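You operate a simulated robot arm through the tools that you are given. There is no shell and no other tool. Be economical: measure what you need, move in short steps, check, and stop when the job is done.

You run a simulated robot arm. Do the job below in one go: nothing can be reset, and whatever is moved stays where it is left.

## Task
Drain the old batch from the tub, then start a new one with the pink pot.
Fine: run it empty and shut the blue lever first; tip the pot in the green cradle, set it upright, leave the pot in it and the others as they are; no spill.

It is judged by the outcome, as a careful person would: the job done as asked, and still so three seconds after it is handed in. It fails if anything else is knocked over, pushed out of place, dropped, spilled or broken.

## Robot
A 6-joint arm with a two-finger parallel gripper, fixed in place. Base frame: the origin is at the foot of the arm, x ahead of it, y to its left, z up. Readings come in mm, rad, newtons and seconds.
With the tool pointing down near the work surface it reaches from about 140 to 840 mm from the base axis. Its first joint turns from -2.897 to 2.897 rad. Payload 3.91 kg.
The tool frame sits at the grasp point between the pads (the TCP): z along the fingers, y along the line on which they close. The tips reach 30 mm beyond it. The gripper opens to 110 mm. The fingers are 20 mm wide and 10 mm thick; the gripper's body (48 by 112 mm) begins 55 mm behind the TCP.
Orientation is told as [roll, pitch, yaw] about the base's x, y, z axes, in that order, counted from this pose: with the fingers straight down and closing along the base's y, the tool's x points along the base's -x, its y along +y and its z along -z.

## Interface
- The arm moves only by the tool move_arm. Its argument "series" is a list of rows, each a list of 7 numbers: the opening in per cent of the stroke, from 0 (shut) to 100 (fully open), then the shift along the base's x, y, z in units of 40 mm (1.0 is 40 mm), then the turn, a rotation vector about the base's x, y, z in units of 8 degrees (1.0 is 8 degrees). In form: [[jaw, x, y, z, rx, ry, rz], ...]. A call has 1 to 12 rows; each row shifts and turns the commanded pose from where the row before left it. A call with a number of a shift or a turn outside -1 to 1 is refused whole. Rows are played at 5 a second. More than 50 mm and 0.15 rad between two rows, or a gripper value outside its range, and nothing of the call is played. Where a pose cannot be reached the arm comes as near as it can. A force on the tool above 90 N (or 10 N above the force at the start of the call, whichever is more), or a blocked arm, ends the call early, and 0.2 s more pass. Each finger travels about 108 mm/s and halts on what it meets, pressing with about 30 N; the grip force reading is that of the motor and also rises with nothing between the fingers. The clock runs only during rows and for 0.2 s after the last one: add rows that do not move to give the fingers time. It gives the time, the measured TCP pose, the force on the tool (base axes), the opening and the grip force at its end, in the units of the frame above (readings bear some noise), with the torque about the TCP (base axes, N m) and any sound that the robot's microphone picked up.
- Cameras (640 x 400 px; columns grow to the right, rows downward): "scene" is fixed at [221.7, -500.3, 1699.4]; the picture's right is [0.91, -0.42, 0.00], its down [-0.40, -0.87, -0.28] and it looks along [0.12, 0.25, -0.96] (base axes); focal length 296 px, centre (320, 200). "wrist" rides on the gripper at [77, 7, -115] in the tool frame; the picture's right is [-0.09, 1.00, 0.00], its down [-0.80, -0.07, -0.59] and it looks along [-0.59, -0.05, 0.80] (tool axes); focal length 270 px, centre (320, 200). There is no depth. A picture from a camera that has moved, and an enlarged one, comes with that camera's place and axes in the base frame and with its lens.
- camera(camera): a new picture of that camera. No time passes.
- slide_trunk(by): slides the trunk up (or, below 0, down) by that many mm; the arm rides with it, the base frame stays. It gives what a move gives, with no picture.
- inspect(camera, box): a new picture of the part [left, top, right, bottom] of that camera's present view, enlarged. No time passes.
- close_job(): hands the job in; it is judged then, once.

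Work in short steps. Places have to be worked out from the pictures, the camera data and where the tool is seen: move nearer, look again, correct. Check each grasp and each placing, and mend what went wrong. You have 120 turns and 76 pictures in all, those below and enlarged ones among them. Open the gripper and draw the arm clear of the work before you hand the job in, unless the task says otherwise; then end with one line.

The tools are called after "Request:" by a JSON object that holds its "api" and its "payload". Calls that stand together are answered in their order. move_arm: Moves the arm, as the interface text tells. Its arguments: {"type":"object","properties":{"series":{"type":"array","items":{"type":"array","items":{"type":"number"}}}},"required":["series"]} The other tools are called the same way: slide_trunk (by) slides the trunk up or down; camera (camera) takes a picture; inspect (camera, box) takes an enlarged picture of a part of a camera's view; close_job () hands the job in.

At the start:

```text
time_s: 0.0
ee_pos: [273.5, -230.0, 1315.5]
ee_rot: [0.001, -0.001, -0.002]
force: [0.3, -0.2, 0.4]
ft_torque: [-0.03, -0.01, 0.0]
gripper_width: 110.1
grasp_force: 0.0
trunk travel left (down, up): [-475.0, 65.0]
```

scene: 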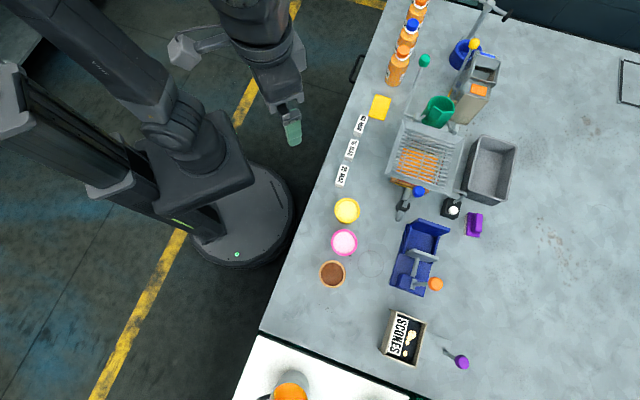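
wrist: 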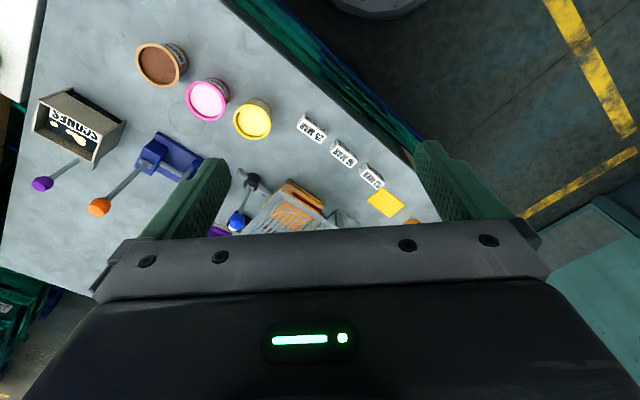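

The scene shows the table with a tub, levers, and pots. I'll enlarge the key areas first.

Request:
{"api": "inspect", "payload": {"camera": "scene", "box": [310, 170, 510, 295]}}

Request:
{"api": "inspect", "payload": {"camera": "scene", "box": [340, 0, 540, 125]}}

Request:
{"api": "inspect", "payload": {"camera": "scene", "box": [350, 95, 530, 225]}}

Request:
{"api": "inspect", "payload": {"camera": "scene", "box": [230, 270, 480, 400]}}

```text
3.20 times, centred on (410, 232) of scene
camera zoom: at [221.7, -500.3, 1699.4], right [0.91, -0.42, 0.0], down [-0.4, -0.87, -0.28], along [0.12, 0.25, -0.96], focal length 948 px, centre (32, 96)
```

zoom: 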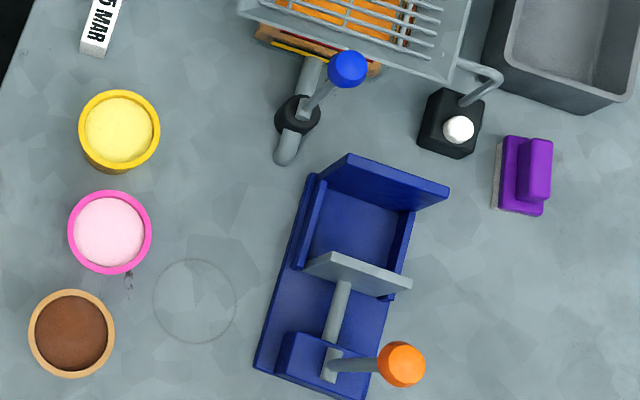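

```text
3.20 times, centred on (440, 62) of scene
camera zoom: at [221.7, -500.3, 1699.4], right [0.91, -0.42, 0.0], down [-0.4, -0.87, -0.28], along [0.12, 0.25, -0.96], focal length 948 px, centre (-64, 640)
```

zoom: 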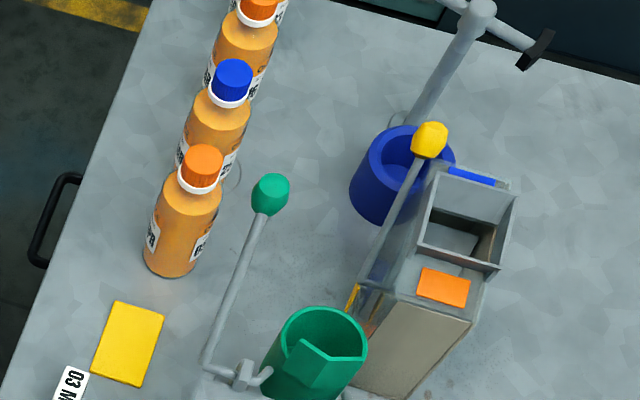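

```text
3.08 times, centred on (440, 160) of scene
camera zoom: at [221.7, -500.3, 1699.4], right [0.91, -0.42, 0.0], down [-0.4, -0.87, -0.28], along [0.12, 0.25, -0.96], focal length 912 px, centre (-49, 323)
```

zoom: 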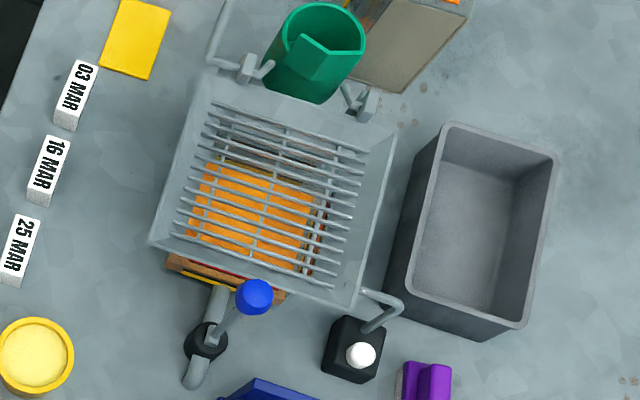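

```text
2.56 times, centred on (355, 335) of scene
camera zoom: at [221.7, -500.3, 1699.4], right [0.91, -0.42, 0.0], down [-0.4, -0.87, -0.28], along [0.12, 0.25, -0.96], focal length 758 px, centre (230, -146)
```

zoom: 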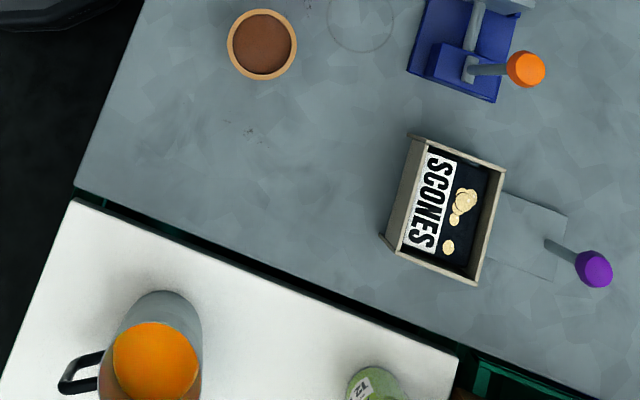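

Next I move over the tub to look with the wrist camera; everything on the table is well below 1250 mm.

Request:
{"api": "move_arm", "payload": {"series": [[100, 0.8, -0.3, 0, 0, 0, 0], [100, 0.8, -0.3, 0, 0, 0, 0], [100, 0.8, -0.3, 0, 0, 0, 0], [100, 0.8, -0.3, 0, 0, 0, 0], [100, 0.8, -0.3, 0, 0, 0, 0], [100, 0.8, -0.3, 0, 0, 0, 0], [100, 0.8, -0.3, 0, 0, 0, 0]]}}

Request:
{"api": "camera", "payload": {"camera": "wrist"}}

Request:
{"api": "camera", "payload": {"camera": "scene"}}

```text
time_s: 1.6
ee_pos: [500.2, -314.8, 1314.7]
ee_rot: [0.0, 0.003, 0.001]
force: [0.2, 0.0, 0.0]
ft_torque: [0.03, 0.02, 0.01]
gripper_width: 110.1
grasp_force: 0.2
trunk travel left (down, up): [-475.0, 65.0]
```

```text
69 pictures are left
camera wrist: at [421.8, -310.1, 1429.5], right [0.09, 1.0, 0.0], down [0.8, -0.07, 0.59], along [0.59, -0.05, -0.81], focal length 270 px, centre (320, 200)
```

wrist: 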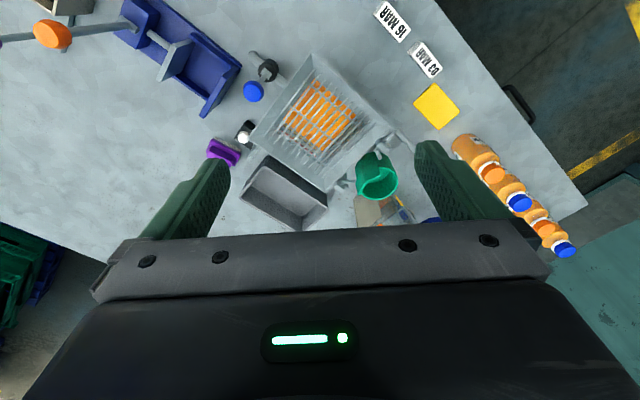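

```text
68 pictures are left
```

scene: 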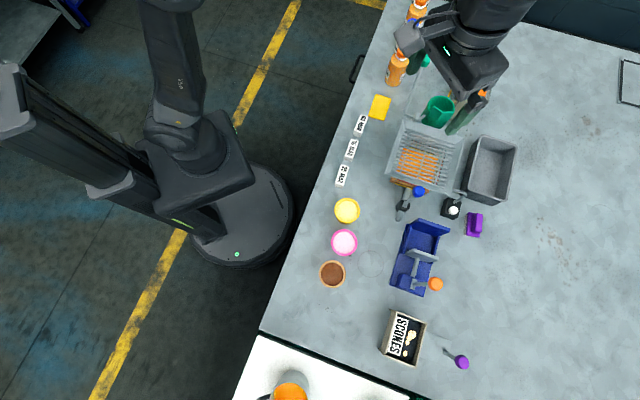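

I'll swing to look from the valve side, turning the tool by about +64° yaw.

Request:
{"api": "move_arm", "payload": {"series": [[100, -0.08, -0.7, -0.47, 0, 0, 1], [100, -0.08, -0.7, -0.47, 0, 0, 1], [100, -0.08, -0.7, -0.47, 0, 0, 1], [100, -0.08, -0.7, -0.47, 0, 0, 1], [100, -0.08, -0.7, -0.47, 0, 0, 1], [100, -0.08, -0.7, -0.47, 0, 0, 1], [100, -0.08, -0.7, -0.47, 0, 0, 1], [100, -0.08, -0.7, -0.47, 0, 0, 1]]}}

Request:
{"api": "camera", "payload": {"camera": "wrist"}}

```text
time_s: 3.4
ee_pos: [470.9, -538.7, 1165.3]
ee_rot: [0.0, 0.001, 1.12]
force: [1.1, -0.6, 0.2]
ft_torque: [0.02, 0.01, -0.01]
gripper_width: 110.0
grasp_force: 0.0
trunk travel left (down, up): [-475.0, 65.0]
```

```text
67 pictures are left
camera wrist: at [431.2, -607.6, 1279.6], right [-0.86, 0.51, 0.0], down [0.41, 0.69, 0.59], along [0.31, 0.51, -0.8], focal length 270 px, centre (320, 200)
```

wrist: 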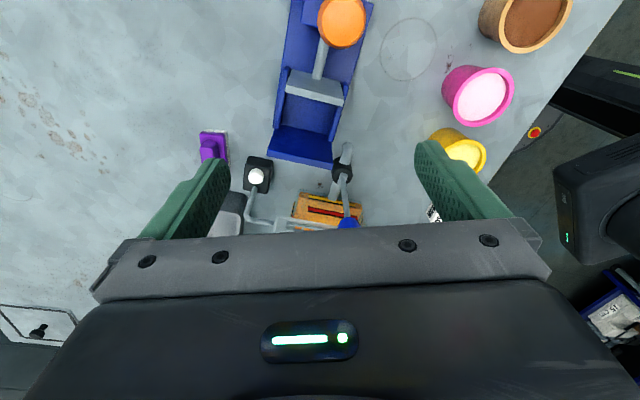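

The valve is at the lower middle. I'll tilt the tool back so that the camera looks more horizontally at the tub front.

Request:
{"api": "move_arm", "payload": {"series": [[100, 0.1, 0.2, 0, 0.86, -0.51, 0], [100, 0.1, 0.2, 0, 0.86, -0.51, 0], [100, 0.1, 0.2, 0, 0.86, -0.51, 0], [100, 0.1, 0.2, 0, 0.86, -0.51, 0]]}}

Request:
{"api": "camera", "payload": {"camera": "wrist"}}

```text
time_s: 4.4
ee_pos: [488.0, -508.1, 1164.9]
ee_rot: [-0.05, -0.56, 1.131]
force: [0.0, 0.2, 0.3]
ft_torque: [0.0, 0.0, 0.02]
gripper_width: 110.2
grasp_force: 0.0
trunk travel left (down, up): [-475.0, 65.0]
```

```text
66 pictures are left
camera wrist: at [422.8, -617.4, 1221.2], right [-0.86, 0.51, 0.0], down [0.19, 0.31, 0.93], along [0.48, 0.8, -0.37], focal length 270 px, centre (320, 200)
```

wrist: 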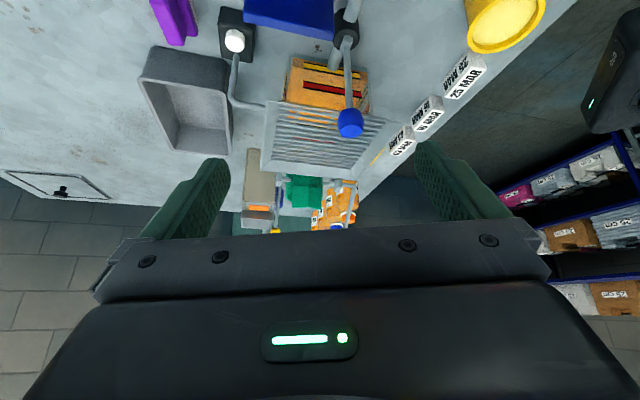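

Request:
{"api": "inspect", "payload": {"camera": "wrist", "box": [200, 0, 440, 150]}}

Request:
{"api": "inspect", "payload": {"camera": "wrist", "box": [220, 120, 420, 240]}}

```text
2.67 times, centred on (320, 75) of wrist
camera zoom: at [422.8, -617.4, 1221.2], right [-0.86, 0.51, 0.0], down [0.19, 0.31, 0.93], along [0.48, 0.8, -0.37], focal length 721 px, centre (320, 533)
```

zoom: 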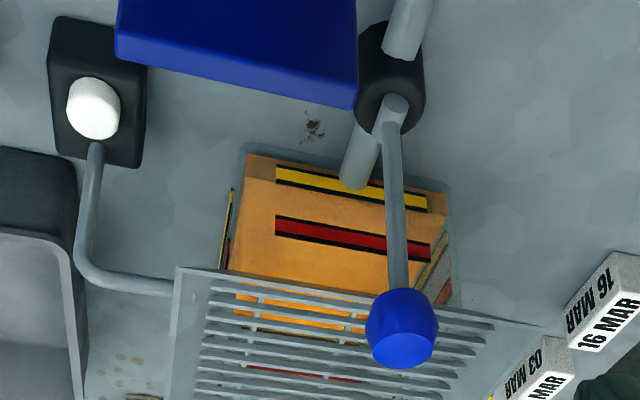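

```text
3.20 times, centred on (320, 180) of wrist
camera zoom: at [422.8, -617.4, 1221.2], right [-0.86, 0.51, 0.0], down [0.19, 0.31, 0.93], along [0.48, 0.8, -0.37], focal length 865 px, centre (320, 264)
```

zoom: 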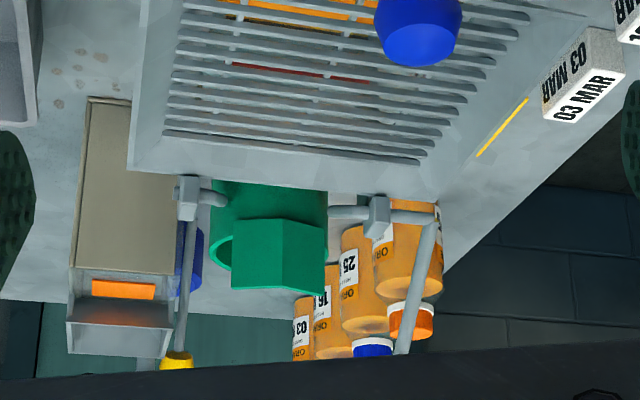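

The tub has a see-through front with a yellow and a red band, a drain pipe and a blue lever. Next I look down into the green cradle from above, undoing the tilt on the way.

Request:
{"api": "move_arm", "payload": {"series": [[100, 0, 0, 1, -0.86, 0.51, 0], [100, 0, 0, 1, -0.86, 0.51, 0], [100, 0.2, 0.5, 0.4, -0.86, 0.51, 0], [100, 0.4, 0.8, 0, -0.86, 0.51, 0], [100, 0.6, 0.8, 0, 0, 0, 0], [100, 0.6, 0.8, 0, 0, 0, 0], [100, 0.6, 0.8, 0, 0, 0, 0], [100, 0.6, 0.8, 0, 0, 0, 0], [100, 0, 0.5, 0, 0, 0, 0]]}}

Request:
{"api": "camera", "payload": {"camera": "wrist"}}

```text
time_s: 6.4
ee_pos: [601.8, -293.7, 1248.8]
ee_rot: [-0.004, -0.001, 1.117]
force: [-0.1, 0.0, 0.2]
ft_torque: [-0.04, -0.01, 0.01]
gripper_width: 110.3
grasp_force: 0.0
out of reach, approached as far as the arm can: row 1, 2
trunk travel left (down, up): [-475.0, 65.0]
```

```text
63 pictures are left
camera wrist: at [561.2, -360.5, 1363.4], right [-0.86, 0.52, 0.0], down [0.41, 0.69, 0.59], along [0.31, 0.51, -0.8], focal length 270 px, centre (320, 200)
```

wrist: 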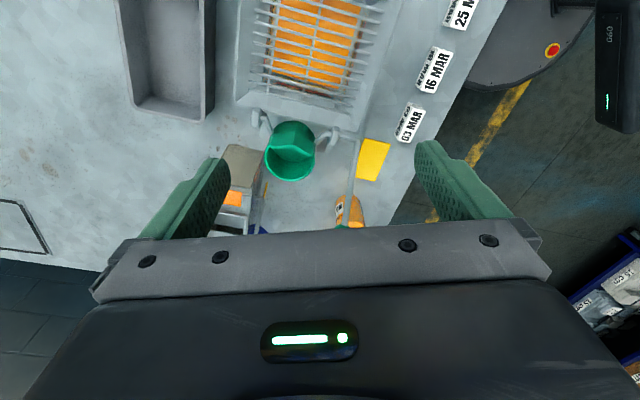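

Request:
{"api": "inspect", "payload": {"camera": "wrist", "box": [210, 80, 400, 200]}}

Request:
{"api": "inspect", "payload": {"camera": "scene", "box": [390, 50, 500, 150]}}

```text
3.33 times, centred on (305, 140) of wrist
camera zoom: at [561.2, -360.5, 1363.4], right [-0.86, 0.52, 0.0], down [0.41, 0.69, 0.59], along [0.31, 0.51, -0.8], focal length 901 px, centre (370, 400)
```

zoom: 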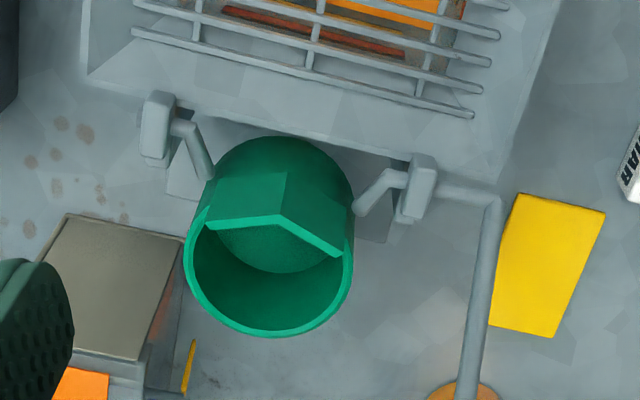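

```text
4.00 times, centred on (445, 100) of scene
camera zoom: at [221.7, -500.3, 1699.4], right [0.91, -0.42, 0.0], down [-0.4, -0.87, -0.28], along [0.12, 0.25, -0.96], focal length 1185 px, centre (-180, 600)
```

zoom: 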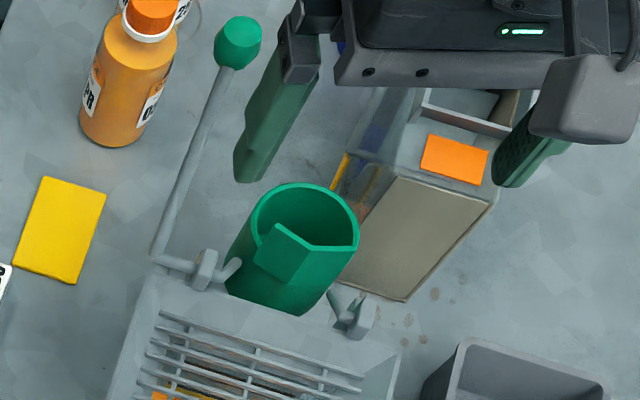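

The cradle is an empty green cup with a spout plate on the tub side. Now a closer side view of the blue valve, looking along +x.

Request:
{"api": "move_arm", "payload": {"series": [[100, -0.5, -0.4, 0, 0, 0, -1], [100, -0.5, -0.4, 0, 0, 0, -1], [100, -0.5, -0.4, 0, 0, 0, -1], [100, -0.5, -0.4, 0, 0, 0, -1], [100, -0.5, -0.4, 0, 0, 0, -1], [100, -0.5, -0.4, 0, 0, 0, -1], [100, -0.5, -0.3, 0, 0, 0, -1], [100, -0.5, -0.3, 0, 0, 0, -1], [100, -0.1, 0, -0.6, -0.09, -0.99, 0], [100, -0.1, 0, -0.6, -0.09, -0.99, 0], [100, -0.1, 0, -0.6, -0.09, -0.99, 0], [100, -0.1, 0, -0.6, -0.09, -0.99, 0]]}}

Request:
{"api": "camera", "payload": {"camera": "wrist"}}

```text
time_s: 9.0
ee_pos: [426.6, -416.1, 1152.7]
ee_rot: [-0.057, -0.556, 0.016]
force: [-0.3, -0.5, 0.0]
ft_torque: [0.02, -0.04, -0.01]
gripper_width: 110.1
grasp_force: 0.1
trunk travel left (down, up): [-475.0, 65.0]
```

```text
60 pictures are left
camera wrist: at [299.5, -405.7, 1208.1], right [0.09, 1.0, 0.0], down [0.37, -0.03, 0.93], along [0.93, -0.08, -0.37], focal length 270 px, centre (320, 200)
```

wrist: 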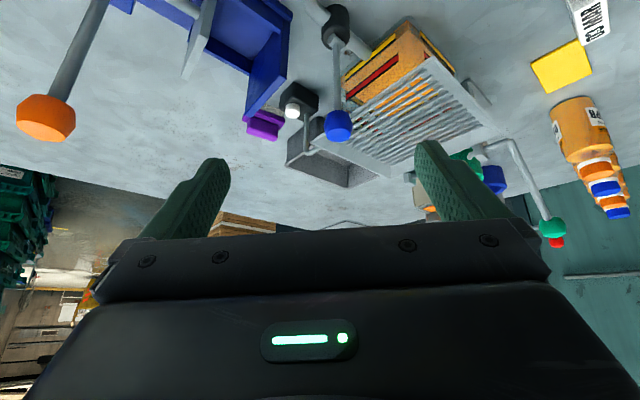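

Request:
{"api": "inspect", "payload": {"camera": "wrist", "box": [250, 0, 460, 150]}}

Request:
{"api": "inspect", "payload": {"camera": "wrist", "box": [400, 80, 640, 240]}}

```text
2.67 times, centred on (355, 75) of wrist
camera zoom: at [299.5, -405.7, 1208.1], right [0.09, 1.0, 0.0], down [0.37, -0.03, 0.93], along [0.93, -0.08, -0.37], focal length 721 px, centre (227, 533)
```

zoom: 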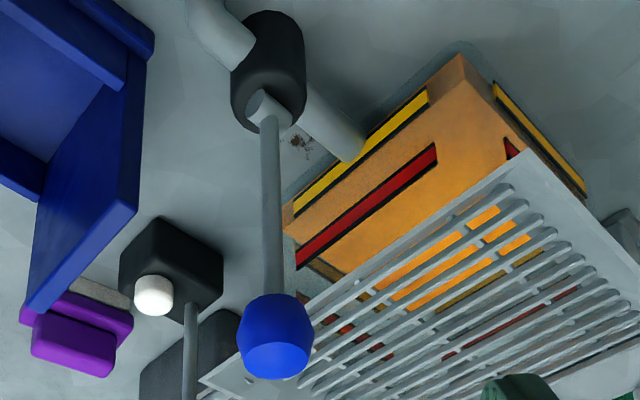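

```text
2.50 times, centred on (520, 160) of wrist
camera zoom: at [299.5, -405.7, 1208.1], right [0.09, 1.0, 0.0], down [0.37, -0.03, 0.93], along [0.93, -0.08, -0.37], focal length 676 px, centre (-180, 300)
```

zoom: 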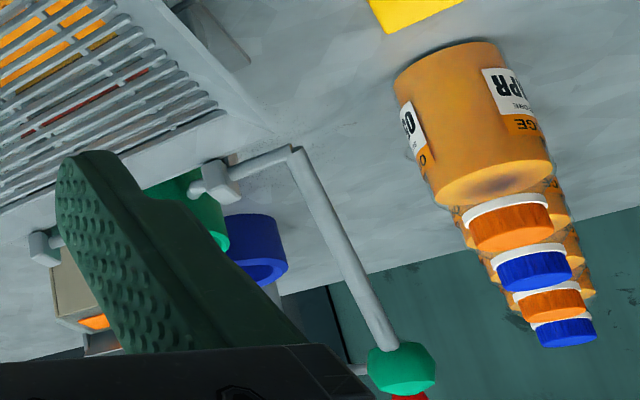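

The lever stands about vertical, knob near (512, -409, 1052). I zoom in on its base to find its pivot axis.

Request:
{"api": "inspect", "payload": {"camera": "wrist", "box": [310, 0, 390, 50]}}

Request:
{"api": "inspect", "payload": {"camera": "scene", "box": [380, 175, 444, 227]}}

```text
8.00 times, centred on (350, 25) of wrist
camera zoom: at [299.5, -405.7, 1208.1], right [0.09, 1.0, 0.0], down [0.37, -0.03, 0.93], along [0.93, -0.08, -0.37], focal length 2162 px, centre (80, 1600)
```

zoom: 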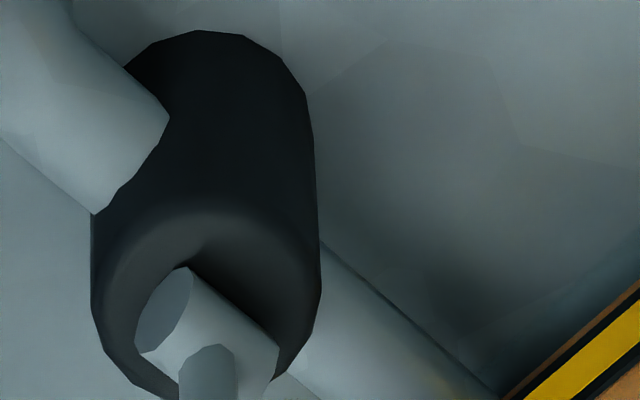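

```text
7.69 times, centred on (412, 201) of scene
camera zoom: at [221.7, -500.3, 1699.4], right [0.91, -0.42, 0.0], down [-0.4, -0.87, -0.28], along [0.12, 0.25, -0.96], focal length 2279 px, centre (-388, 192)
```

zoom: 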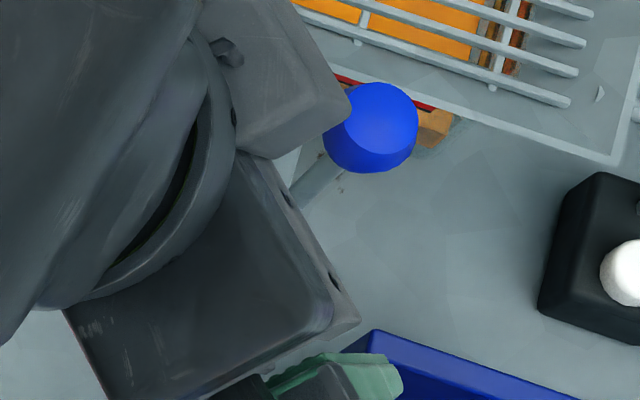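

The stub's axis runs along the pipe, so the lever swings sideways, across it. I straighten the tool, yaw to about -43° and go above the blue knob.

Request:
{"api": "move_arm", "payload": {"series": [[100, 0, 0, 0, 0.09, 0.99, 0], [100, 0, 0, 0, 0.09, 0.99, 0], [100, 0, 0, 0, 0.09, 0.99, 0], [100, 0, 0, 0, 0.09, 0.99, 0], [100, 0.35, 0.03, 0, 0, 0, -0.9], [100, 0.35, 0.03, 0, 0, 0, -0.9], [100, 0.35, 0.03, 0, 0, 0, -0.9], [100, 0.35, 0.03, 0, 0, 0, -0.9], [100, 0.35, 0.03, 0, 0, 0, -0.9], [100, 0.35, 0.03, 0, 0, 0, -0.9]]}}

Request:
{"api": "camera", "payload": {"camera": "wrist"}}

```text
time_s: 11.2
ee_pos: [509.2, -406.7, 1151.3]
ee_rot: [-0.002, 0.001, -0.756]
force: [0.4, 0.4, 0.2]
ft_torque: [0.02, -0.02, 0.0]
gripper_width: 109.9
grasp_force: 0.1
trunk travel left (down, up): [-475.0, 65.0]
```

```text
55 pictures are left
camera wrist: at [457.8, -350.9, 1266.1], right [0.75, 0.66, 0.0], down [0.53, -0.6, 0.59], along [0.39, -0.44, -0.8], focal length 270 px, centre (320, 200)
```

wrist: 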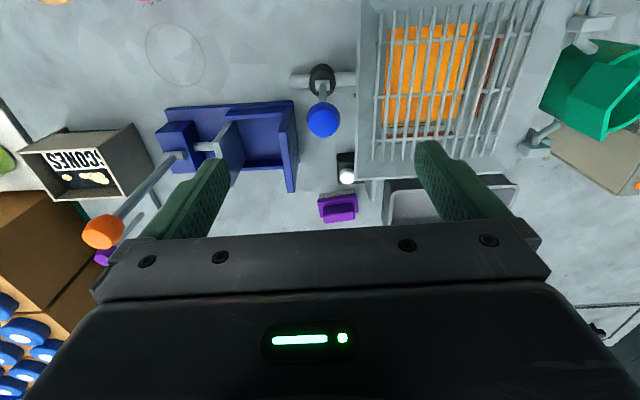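

The knob lies right below the TCP at about (510, -406, 1052). I descend and close on it.

Request:
{"api": "move_arm", "payload": {"series": [[80, 0.02, 0, -0.8, 0, 0, 0], [60, 0, 0, -0.8, 0, 0, 0], [60, 0, 0, -0.85, 0, 0, 0], [0, 0, 0, 0, 0, 0, 0], [0, 0, 0, 0, 0, 0, 0], [0, 0, 0, 0, 0, 0, 0], [0, 0, 0, 0, 0, 0, 0]]}}

```text
time_s: 12.8
ee_pos: [512.4, -406.4, 1053.8]
ee_rot: [0.0, 0.001, -0.754]
force: [16.1, 13.9, -4.3]
ft_torque: [0.06, -0.28, 0.13]
gripper_width: 26.8
grasp_force: 45.4
trunk travel left (down, up): [-475.0, 65.0]
```

I have the knob (27 mm). There is a small side load; I test a small swing along -q (toward the robot).

Request:
{"api": "move_arm", "payload": {"series": [[0, -0.12, 0.11, 0, 0, 0, 0], [0, -0.12, 0.11, 0, 0, 0, 0], [0, -0.12, 0.11, 0, 0, 0, 0]]}}

```text
time_s: 13.6
ee_pos: [499.4, -394.3, 1052.6]
ee_rot: [-0.003, 0.001, -0.752]
force: [26.7, 8.8, -10.9]
ft_torque: [-0.78, -0.88, 0.03]
gripper_width: 27.0
grasp_force: 45.0
trunk travel left (down, up): [-475.0, 65.0]
```

Request:
{"api": "inspect", "payload": {"camera": "wrist", "box": [200, 0, 520, 200]}}

```text
2.00 times, centred on (360, 100) of wrist
camera zoom: at [447.6, -337.1, 1166.7], right [0.75, 0.67, 0.0], down [0.54, -0.6, 0.59], along [0.39, -0.44, -0.81], focal length 541 px, centre (240, 400)
```

zoom: 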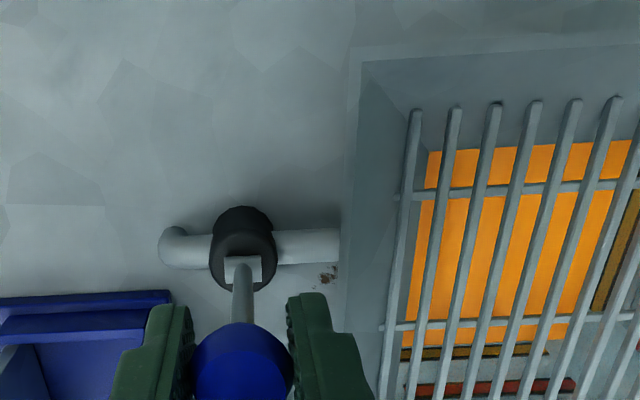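

The lever does lean with the gripper (knob moved ~15 mm), so this direction works. I continue along the arc to ~30°.

Request:
{"api": "move_arm", "payload": {"series": [[0, -0.168, 0.156, -0.06, 0, 0, 0], [0, -0.168, 0.156, -0.06, 0, 0, 0], [0, -0.158, 0.146, -0.1, 0, 0, 0], [0, -0.158, 0.146, -0.1, 0, 0, 0]]}}

Request:
{"api": "camera", "payload": {"camera": "wrist"}}

```text
time_s: 14.6
ee_pos: [474.2, -367.1, 1041.4]
ee_rot: [-0.004, -0.003, -0.753]
force: [29.1, 18.4, 8.0]
ft_torque: [-0.77, -1.0, 0.19]
gripper_width: 27.1
grasp_force: 44.8
trunk travel left (down, up): [-475.0, 65.0]
```

```text
53 pictures are left
camera wrist: at [421.5, -311.3, 1155.3], right [0.74, 0.67, 0.0], down [0.54, -0.6, 0.6], along [0.4, -0.45, -0.8], focal length 270 px, centre (320, 200)
```

wrist: 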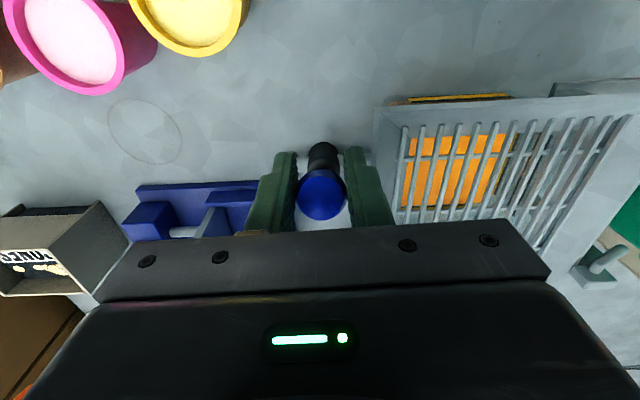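

The lever follows, about 30° now; there's some side load towards +p, which I'll relieve while continuing to ~60°.

Request:
{"api": "move_arm", "payload": {"series": [[0, -0.08, 0.22, -0.13, 0, 0, 0], [0, -0.13, 0.15, -0.14, 0, 0, 0], [0, -0.11, 0.13, -0.165, 0, 0, 0], [0, -0.11, 0.13, -0.17, 0, 0, 0], [0, -0.095, 0.105, -0.19, 0, 0, 0], [0, -0.09, 0.1, -0.2, 0, 0, 0]]}}

Request:
{"api": "camera", "payload": {"camera": "wrist"}}

```text
time_s: 16.0
ee_pos: [443.3, -338.6, 1002.9]
ee_rot: [-0.001, 0.0, -0.755]
force: [-12.1, -12.1, 11.8]
ft_torque: [-0.93, -0.85, -0.17]
gripper_width: 26.4
grasp_force: 44.7
trunk travel left (down, up): [-475.0, 65.0]
```

```text
52 pictures are left
camera wrist: at [391.8, -281.7, 1115.8], right [0.75, 0.67, 0.0], down [0.54, -0.6, 0.59], along [0.4, -0.44, -0.8], focal length 270 px, centre (320, 200)
```

wrist: 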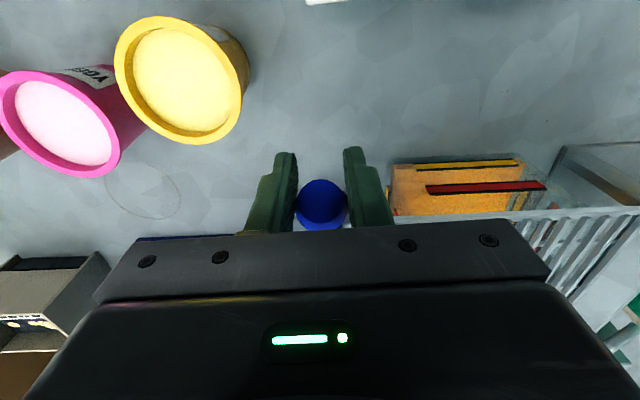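

At about 60°. I continue in small steps; a stop would show as a rising force.

Request:
{"api": "move_arm", "payload": {"series": [[0, -0.09, 0.06, -0.21, 0, 0, 0], [0, -0.075, 0.055, -0.22, 0, 0, 0], [0, -0.05, 0.045, -0.23, 0, 0, 0]]}}

Request:
{"api": "inspect", "payload": {"camera": "scene", "box": [350, 95, 530, 225]}}

```text
time_s: 16.8
ee_pos: [438.7, -330.0, 972.7]
ee_rot: [0.002, 0.004, -0.753]
force: [-3.1, 4.0, 3.0]
ft_torque: [-0.2, -0.15, -0.02]
gripper_width: 0.0
grasp_force: 37.5
trunk travel left (down, up): [-475.0, 65.0]
```

```text
3.08 times, centred on (440, 160) of scene
camera zoom: at [221.7, -500.3, 1699.4], right [0.91, -0.42, 0.0], down [-0.4, -0.87, -0.28], along [0.12, 0.25, -0.96], focal length 912 px, centre (-49, 323)
```

zoom: 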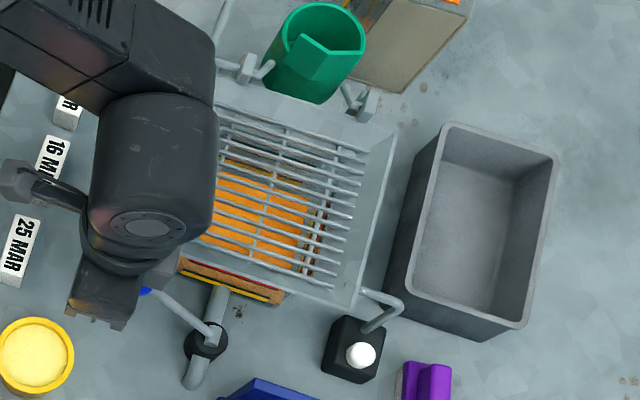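

The fingers slipped off and the lever stays leaned at its end (~65°). I draw away along -q, then up, and look at whether it's draining.

Request:
{"api": "move_arm", "payload": {"series": [[0, -0.5, 0.46, 0, 0, 0, 0], [0, -0.5, 0.46, 0.3, 0, 0, 0], [0, 0, 0, 1, 0, 0, 0], [0, 0, 0, 1, 0, 0, 0], [0, 0, 0, 1, 0, 0, 0]]}}

Request:
{"api": "camera", "payload": {"camera": "wrist"}}

```text
time_s: 18.0
ee_pos: [396.8, -295.7, 1108.7]
ee_rot: [-0.001, 0.0, -0.755]
force: [0.0, 0.1, -0.6]
ft_torque: [0.01, 0.01, 0.02]
gripper_width: 0.0
grasp_force: 37.6
trunk travel left (down, up): [-475.0, 65.0]
```

```text
50 pictures are left
camera wrist: at [345.3, -239.1, 1222.6], right [0.75, 0.67, 0.0], down [0.54, -0.6, 0.59], along [0.4, -0.44, -0.8], focal length 270 px, centre (320, 200)
```

wrist: 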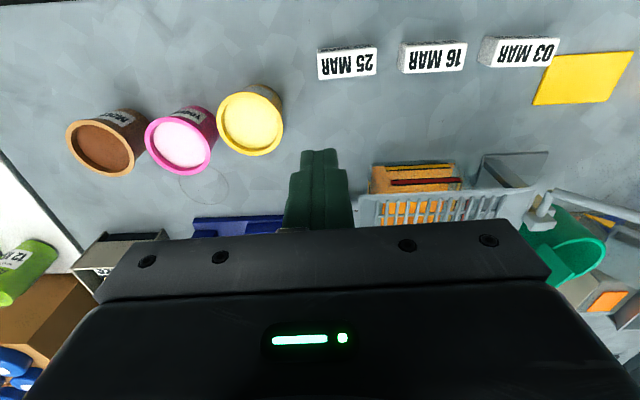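

Request:
{"api": "inspect", "payload": {"camera": "scene", "box": [370, 110, 490, 220]}}

Request:
{"api": "inspect", "payload": {"camera": "wrist", "box": [330, 130, 560, 240]}}

```text
3.64 times, centred on (430, 165) of scene
camera zoom: at [221.7, -500.3, 1699.4], right [0.91, -0.42, 0.0], down [-0.4, -0.87, -0.28], along [0.12, 0.25, -0.96], focal length 1077 px, centre (-80, 327)
```

zoom: 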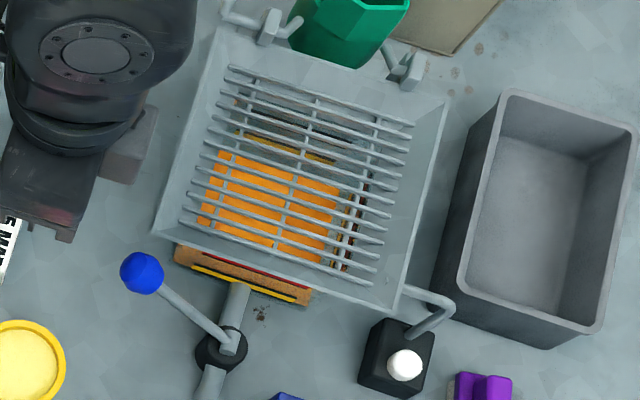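

```text
2.78 times, centred on (445, 185) of wrist
camera zoom: at [345.3, -239.1, 1222.6], right [0.75, 0.67, 0.0], down [0.54, -0.6, 0.59], along [0.4, -0.44, -0.8], focal length 752 px, centre (-28, 242)
```

zoom: 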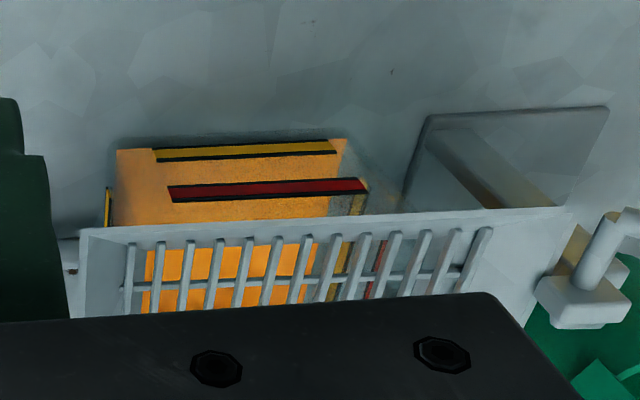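

The lever is leaned over; I can't yet tell whether the level is dropping. I move slightly for a better view of the tub and wait.

Request:
{"api": "move_arm", "payload": {"series": [[0, 0.7, -0.3, 0.7, 0, 0, 0], [0, 0.7, -0.3, 0.7, 0, 0, 0], [0, 0.7, -0.3, 0.3, 0, 0, 0], [0, 0, 0, 0, 0, 0, 0], [0, 0, 0, 0, 0, 0, 0], [0, 0, 0, 0, 0, 0, 0], [0, 0, 0, 0, 0, 0, 0], [0, 0, 0, 0, 0, 0, 0]]}}

Request:
{"api": "inspect", "payload": {"camera": "wrist", "box": [220, 50, 500, 230]}}

```text
time_s: 19.8
ee_pos: [479.8, -331.0, 1174.5]
ee_rot: [-0.001, -0.001, -0.754]
force: [0.0, 0.2, 0.1]
ft_torque: [0.01, -0.02, -0.01]
gripper_width: 0.2
grasp_force: 38.0
trunk travel left (down, up): [-475.0, 65.0]
```

```text
2.22 times, centred on (360, 140) of wrist
camera zoom: at [427.6, -274.5, 1289.3], right [0.75, 0.67, 0.0], down [0.54, -0.6, 0.59], along [0.4, -0.44, -0.8], focal length 601 px, centre (231, 333)
```

zoom: 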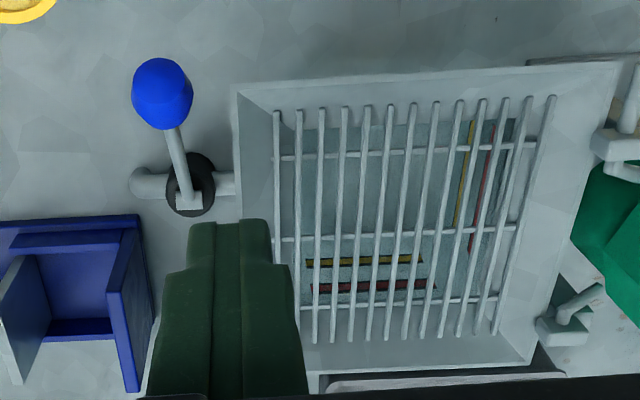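

The orange is gone from the tub already. I move to the -q side of the knob (knob ≈ (455, -352, 1010)) with closed fingers, giving it a little more time to run out, then check again.

Request:
{"api": "move_arm", "payload": {"series": [[0, -0.66, 0.09, 0, 0, 0, 0], [0, -0.66, 0.09, 0, 0, 0, 0], [0, 0, 0, -0.9, 0, 0, 0], [0, 0, 0, -0.9, 0, 0, 0], [0, 0, 0, -0.9, 0, 0, 0], [0, 0, 0, -0.9, 0, 0, 0], [0, 0, 0, 0, 0, 0, 0], [0, 0, 0, 0, 0, 0, 0], [0, 0, 0, 0, 0, 0, 0], [0, 0, 0, 0, 0, 0, 0], [0, 0, 0, 0, 0, 0, 0]]}}

Request:
{"api": "inspect", "payload": {"camera": "scene", "box": [370, 110, 490, 220]}}

Request:
{"api": "camera", "payload": {"camera": "wrist"}}

```text
time_s: 22.2
ee_pos: [426.4, -321.7, 1031.1]
ee_rot: [-0.001, 0.0, -0.755]
force: [-0.7, -0.5, -0.4]
ft_torque: [-0.03, -0.01, 0.01]
gripper_width: 0.0
grasp_force: 37.8
trunk travel left (down, up): [-475.0, 65.0]
```

```text
3.64 times, centred on (430, 165) of scene
camera zoom: at [221.7, -500.3, 1699.4], right [0.91, -0.42, 0.0], down [-0.4, -0.87, -0.28], along [0.12, 0.25, -0.96], focal length 1077 px, centre (-80, 327)
```

zoom: 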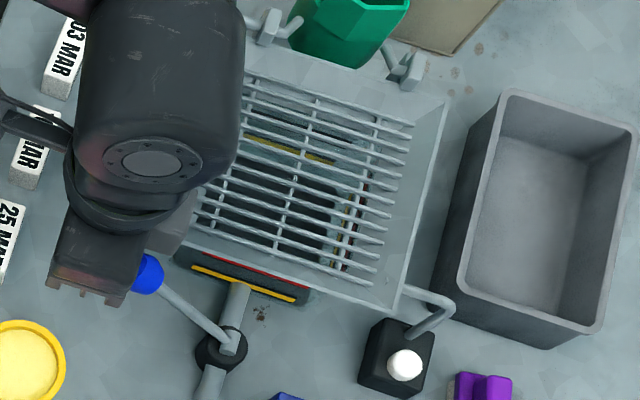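

```text
45 pictures are left
camera wrist: at [374.9, -266.0, 1145.9], right [0.75, 0.67, 0.0], down [0.54, -0.6, 0.59], along [0.4, -0.44, -0.8], focal length 270 px, centre (320, 200)
```

wrist: 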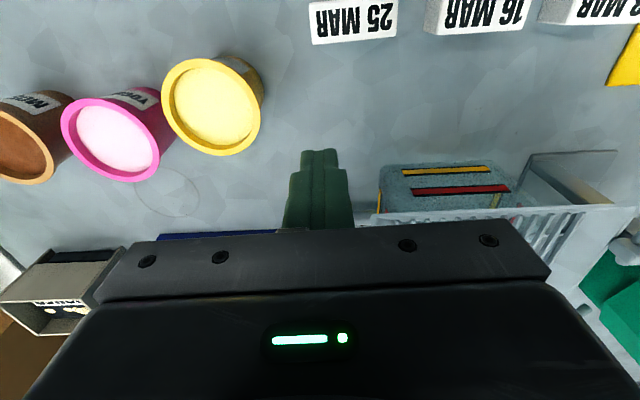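

The tub is now empty. I push the lever back toward vertical along +q.

Request:
{"api": "move_arm", "payload": {"series": [[0, 0.2, -0.2, 0, 0, 0, 0], [0, 0.2, -0.2, 0, 0, 0, 0], [0, 0.2, -0.2, 0, 0, 0, 0], [0, 0.2, -0.2, 0, 0, 0, 0], [0, 0.2, -0.2, 0, 0, 0, 0], [0, 0.2, -0.2, 0, 0, 0, 0], [0, 0.2, -0.2, 0, 0, 0, 0]]}}

Request:
{"api": "inspect", "payload": {"camera": "scene", "box": [370, 110, 490, 220]}}

```text
time_s: 23.8
ee_pos: [483.1, -380.1, 1030.0]
ee_rot: [0.002, 0.0, -0.754]
force: [0.6, -0.8, 0.1]
ft_torque: [0.0, -0.01, 0.01]
gripper_width: 0.0
grasp_force: 37.7
trunk travel left (down, up): [-475.0, 65.0]
```

```text
3.64 times, centred on (430, 165) of scene
camera zoom: at [221.7, -500.3, 1699.4], right [0.91, -0.42, 0.0], down [-0.4, -0.87, -0.28], along [0.12, 0.25, -0.96], focal length 1077 px, centre (-80, 327)
```

zoom: 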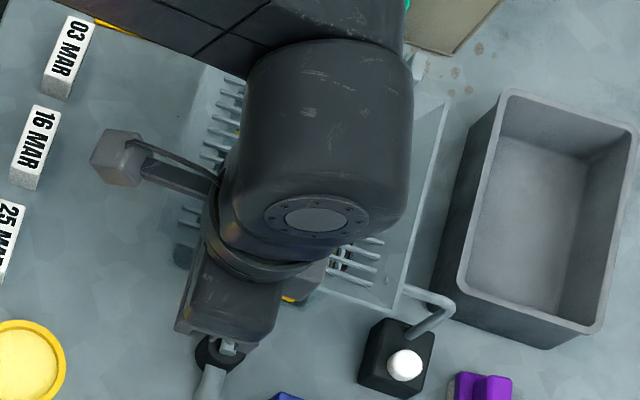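

Request:
{"api": "camera", "payload": {"camera": "wrist"}}

```text
43 pictures are left
camera wrist: at [431.8, -322.6, 1144.1], right [0.75, 0.67, 0.0], down [0.54, -0.6, 0.59], along [0.4, -0.44, -0.8], focal length 270 px, centre (320, 200)
```

wrist: 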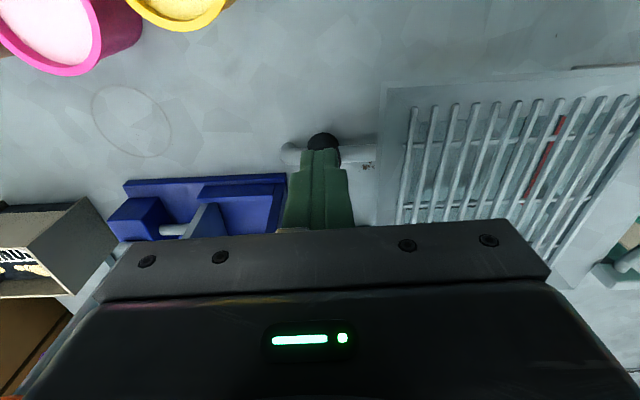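

The lever seems to be beyond the fingers. I push the last ~16 mm gently, then lift to look.

Request:
{"api": "move_arm", "payload": {"series": [[0, 0.1, -0.1, 0, 0, 0, 0], [0, 0.1, -0.1, 0, 0, 0, 0], [0, 0.08, -0.08, 0, 0, 0, 0]]}}

Request:
{"api": "move_arm", "payload": {"series": [[0, -0.5, 0.5, 0, 0, 0, 0], [0, -0.5, 0.5, 0.5, 0, 0, 0], [0, -0.3, 0.3, 1, 0, 0, 0], [0, 0, 0, 1, 0, 0, 0], [0, 0.5, -0.5, 1, 0, 0, 0]]}}

Request:
{"api": "camera", "payload": {"camera": "wrist"}}

```text
time_s: 24.6
ee_pos: [494.9, -389.5, 1031.1]
ee_rot: [0.0, 0.0, -0.753]
force: [-1.8, 1.9, -0.6]
ft_torque: [-0.09, 0.0, 0.03]
gripper_width: 0.0
grasp_force: 38.0
trunk travel left (down, up): [-475.0, 65.0]
```

```text
time_s: 25.8
ee_pos: [461.7, -360.5, 1170.4]
ee_rot: [0.001, 0.001, -0.753]
force: [0.7, 0.2, -0.5]
ft_torque: [0.03, 0.0, -0.02]
gripper_width: 0.0
grasp_force: 37.8
trunk travel left (down, up): [-475.0, 65.0]
```

```text
42 pictures are left
camera wrist: at [409.5, -304.4, 1284.7], right [0.75, 0.67, 0.0], down [0.54, -0.6, 0.59], along [0.4, -0.44, -0.8], focal length 270 px, centre (320, 200)
```

wrist: 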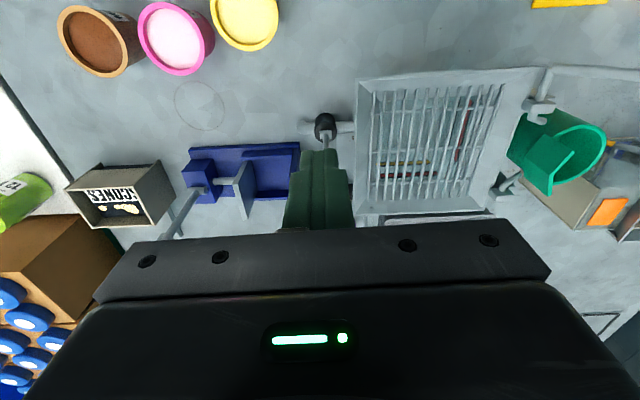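

I open the gripper and go to the earlier spot above the knob to compare with the initial lever position (knob was at px (323,119)).

Request:
{"api": "move_arm", "payload": {"series": [[60, 0.4, -0.38, 0, 0, 0, 0], [100, 0.4, -0.38, 0, 0, 0, 0], [100, 0.4, -0.4, -0.48, 0, 0, 0], [100, 0, 0, 0, 0, 0, 0]]}}

Request:
{"api": "camera", "payload": {"camera": "wrist"}}

```text
time_s: 26.8
ee_pos: [509.5, -406.8, 1153.0]
ee_rot: [0.001, 0.0, -0.754]
force: [-0.2, 0.0, 0.0]
ft_torque: [0.02, 0.02, 0.03]
gripper_width: 110.0
grasp_force: 0.1
trunk travel left (down, up): [-475.0, 65.0]
```

```text
41 pictures are left
camera wrist: at [457.5, -349.8, 1267.4], right [0.75, 0.67, 0.0], down [0.54, -0.6, 0.59], along [0.4, -0.44, -0.8], focal length 270 px, centre (320, 200)
```

wrist: 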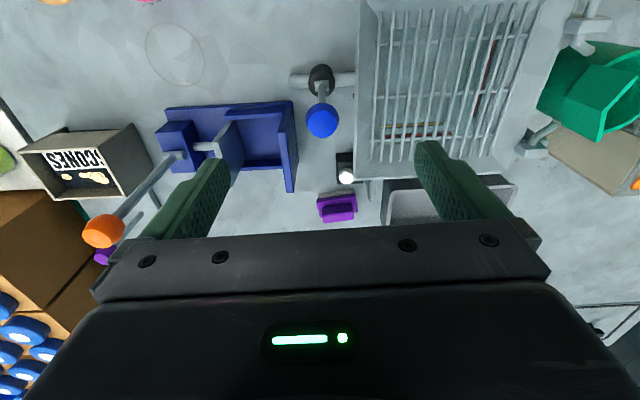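

The blue lever is back exactly where it started (shut) and the tub is empty. Now I go above the pink pot (≈(320, -432), rim z≈955), turning to yaw +45°, so the fingers will fit at the cradle's sides.

Request:
{"api": "move_arm", "payload": {"series": [[100, -0.43, -0.057, 0, 0, 0, 1], [100, -0.43, -0.057, 0, 0, 0, 1], [100, -0.43, -0.057, 0, 0, 0, 1], [100, -0.43, -0.057, 0, 0, 0, 1], [100, -0.43, -0.057, 0, 0, 0, 1], [100, -0.43, -0.057, -0.2, 0, 0, 1], [100, -0.43, -0.057, -0.3, 0, 0, 1], [100, -0.43, -0.057, -0.3, 0, 0, 1], [100, -0.43, -0.057, -0.3, 0, 0, 1], [100, -0.43, -0.057, -0.3, 0, 0, 1], [100, -0.43, -0.057, -0.3, 0, 0, 1]]}}

Request:
{"api": "camera", "payload": {"camera": "wrist"}}

```text
time_s: 29.2
ee_pos: [321.0, -430.4, 1083.2]
ee_rot: [-0.001, 0.001, 0.785]
force: [-0.3, -0.4, 0.6]
ft_torque: [0.02, 0.03, -0.01]
gripper_width: 109.9
grasp_force: 0.1
trunk travel left (down, up): [-475.0, 65.0]
```

```text
40 pictures are left
camera wrist: at [261.2, -480.3, 1198.1], right [-0.64, 0.77, 0.0], down [0.62, 0.52, 0.59], along [0.46, 0.38, -0.8], focal length 270 px, centre (320, 200)
```

wrist: 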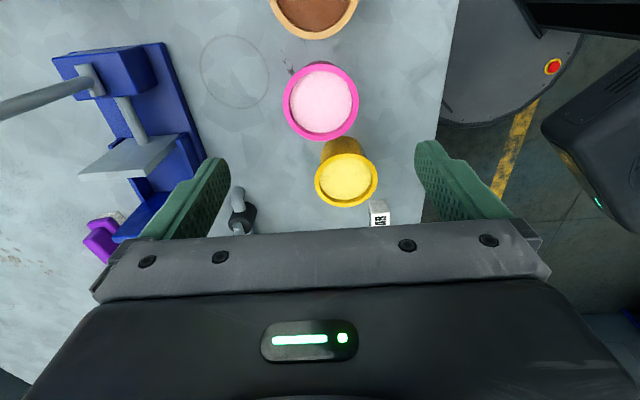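

Pot rim is at about (316, -434), diameter 66 mm. I centre and lower part way, then check again.

Request:
{"api": "move_arm", "payload": {"series": [[100, -0.06, -0.04, -0.6, 0, 0, 0], [100, -0.06, -0.04, -0.7, 0, 0, 0], [100, 0, 0, 0, 0, 0, 0]]}}

Request:
{"api": "camera", "payload": {"camera": "wrist"}}

Request:
{"api": "inspect", "payload": {"camera": "scene", "box": [300, 190, 400, 290]}}

```text
time_s: 30.0
ee_pos: [316.6, -434.2, 1030.8]
ee_rot: [0.001, -0.001, 0.784]
force: [0.7, 0.1, 0.0]
ft_torque: [0.01, 0.01, -0.01]
gripper_width: 110.0
grasp_force: 0.1
trunk travel left (down, up): [-475.0, 65.0]
```

```text
39 pictures are left
camera wrist: at [256.3, -484.2, 1146.7], right [-0.64, 0.77, 0.0], down [0.62, 0.51, 0.59], along [0.46, 0.38, -0.8], focal length 270 px, centre (320, 200)
```

wrist: 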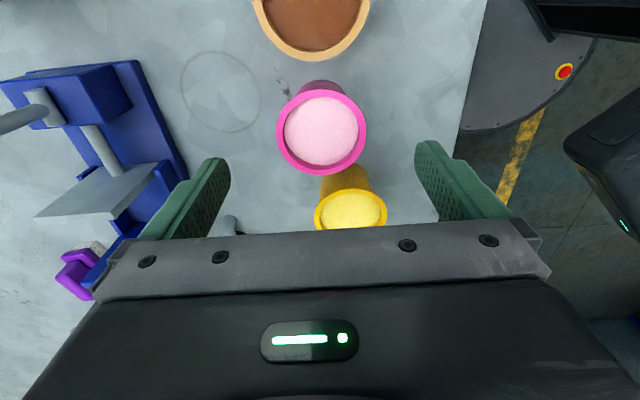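

```text
4.00 times, centred on (350, 240) of scene
camera zoom: at [221.7, -500.3, 1699.4], right [0.91, -0.42, 0.0], down [-0.4, -0.87, -0.28], along [0.12, 0.25, -0.96], focal length 1185 px, centre (200, 40)
```

zoom: 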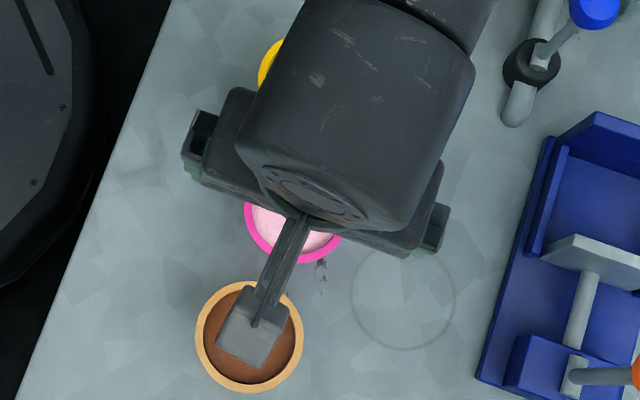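

Pot centre ≈ (318, -433), rim z≈950. Before grasping I measure the cradle cup close up to plan the release depth.

Request:
{"api": "move_arm", "payload": {"series": [[100, 0, 0, 1, 0, 0, 0], [100, 0, 0, 1, 0, 0, 0], [100, 0, 0, 1, 0, 0, 0], [100, 0, 0, 1, 0, 0, 0], [100, 0.8, 0.5, 0, 0, 0, 0], [100, 0.8, 0.5, 0, 0, 0, 0], [100, 0.8, 0.5, 0, 0, 0, 0], [100, 0.8, 0.5, 0, 0, 0, 0], [100, 0.8, 0.5, 0, 0, 0, 0], [100, 0.8, 0.5, 0, 0, 0, 0], [100, 0.8, 0.4, 0, 0, 0, 0], [100, 0.8, 0.4, 0, 0, 0, 0]]}}

Request:
{"api": "move_arm", "payload": {"series": [[100, 0.8, 0.4, 0, 0, 0, 0], [100, 0.8, 0.4, 0, 0, 0, 0], [100, 0.8, 0.2, -0.4, 0, 0, 0], [100, 0, 0, -0.4, 0, 0, 0]]}}

Request:
{"api": "camera", "payload": {"camera": "wrist"}}

Request:
{"api": "inspect", "payload": {"camera": "wrist", "box": [240, 50, 400, 170]}}

```text
time_s: 32.6
ee_pos: [574.8, -282.1, 1189.9]
ee_rot: [0.001, 0.001, 0.782]
force: [0.6, 0.2, 0.2]
ft_torque: [0.0, 0.01, 0.01]
gripper_width: 110.3
grasp_force: 0.1
trunk travel left (down, up): [-475.0, 65.0]
```

```text
time_s: 33.6
ee_pos: [668.9, -243.2, 1159.7]
ee_rot: [0.0, 0.001, 0.782]
force: [-0.1, 0.1, 0.7]
ft_torque: [-0.01, 0.01, 0.0]
gripper_width: 110.1
grasp_force: 0.0
trunk travel left (down, up): [-475.0, 65.0]
```

```text
37 pictures are left
camera wrist: at [609.1, -293.4, 1274.0], right [-0.64, 0.77, 0.0], down [0.62, 0.51, 0.59], along [0.46, 0.38, -0.8], focal length 270 px, centre (320, 200)
```

wrist: 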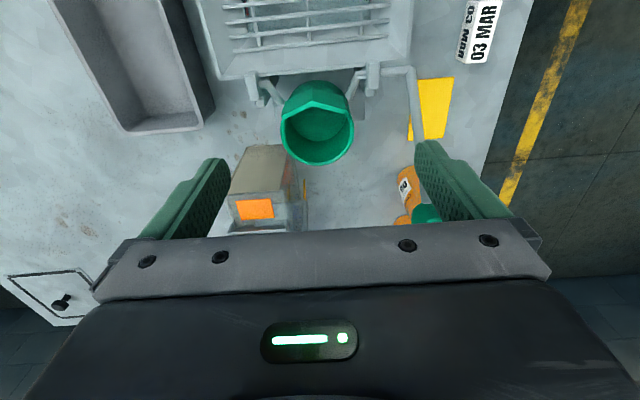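

```text
3.33 times, centred on (320, 110) of wrist
camera zoom: at [609.1, -293.4, 1274.0], right [-0.64, 0.77, 0.0], down [0.62, 0.51, 0.59], along [0.46, 0.38, -0.8], focal length 901 px, centre (320, 500)
```

zoom: 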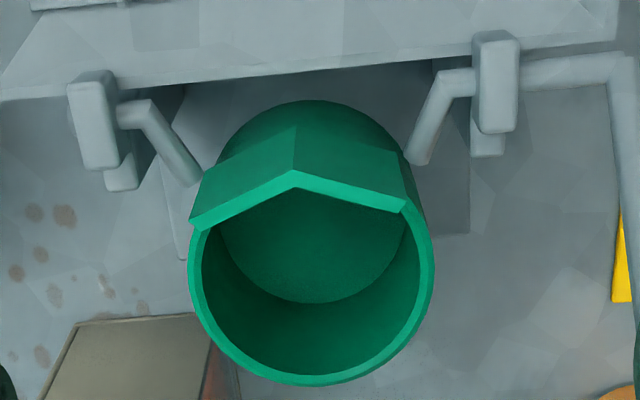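

Cup rim ≈ (681, -238, 1050), inner ~58 mm and ~40 mm deep, so the pot's 67 mm rim will stand proud of it. I return to above the pink pot.

Request:
{"api": "move_arm", "payload": {"series": [[100, -0.8, -0.43, 0, 0, 0, 0], [100, -0.8, -0.43, 0, 0, 0, 0], [100, -0.8, -0.43, 0, 0, 0, 0], [100, -0.8, -0.43, 0, 0, 0, 0], [100, -0.8, -0.43, 0, 0, 0, 0], [100, -0.8, -0.43, 0, 0, 0, 0], [100, -0.8, -0.43, 0, 0, 0, 0], [100, -0.8, -0.43, 0, 0, 0, 0], [100, -0.8, -0.43, 0, 0, 0, 0], [100, -0.8, -0.43, 0, 0, 0, 0], [100, -0.8, -0.46, -0.5, 0, 0, 0], [100, 0, 0, -1, 0, 0, 0]]}}

Request:
{"api": "move_arm", "payload": {"series": [[100, 0, 0, -1, 0, 0, 0], [100, 0, 0, -0.6, 0, 0, 0]]}}

Request:
{"api": "camera", "payload": {"camera": "wrist"}}

```text
time_s: 36.2
ee_pos: [316.9, -430.6, 1099.7]
ee_rot: [0.0, 0.003, 0.783]
force: [0.0, -0.1, -0.4]
ft_torque: [-0.02, 0.02, 0.0]
gripper_width: 109.9
grasp_force: 0.0
trunk travel left (down, up): [-475.0, 65.0]
```

```text
time_s: 36.8
ee_pos: [315.9, -430.2, 1038.2]
ee_rot: [-0.001, 0.0, 0.783]
force: [0.5, -0.8, 0.4]
ft_torque: [-0.05, -0.01, 0.02]
gripper_width: 109.9
grasp_force: 0.1
trunk travel left (down, up): [-475.0, 65.0]
```

```text
35 pictures are left
camera wrist: at [255.9, -479.9, 1151.4], right [-0.64, 0.77, 0.0], down [0.62, 0.51, 0.59], along [0.46, 0.38, -0.8], focal length 270 px, centre (320, 200)
```

wrist: 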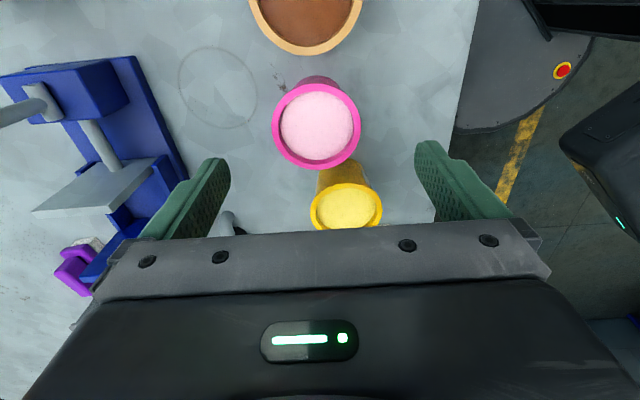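

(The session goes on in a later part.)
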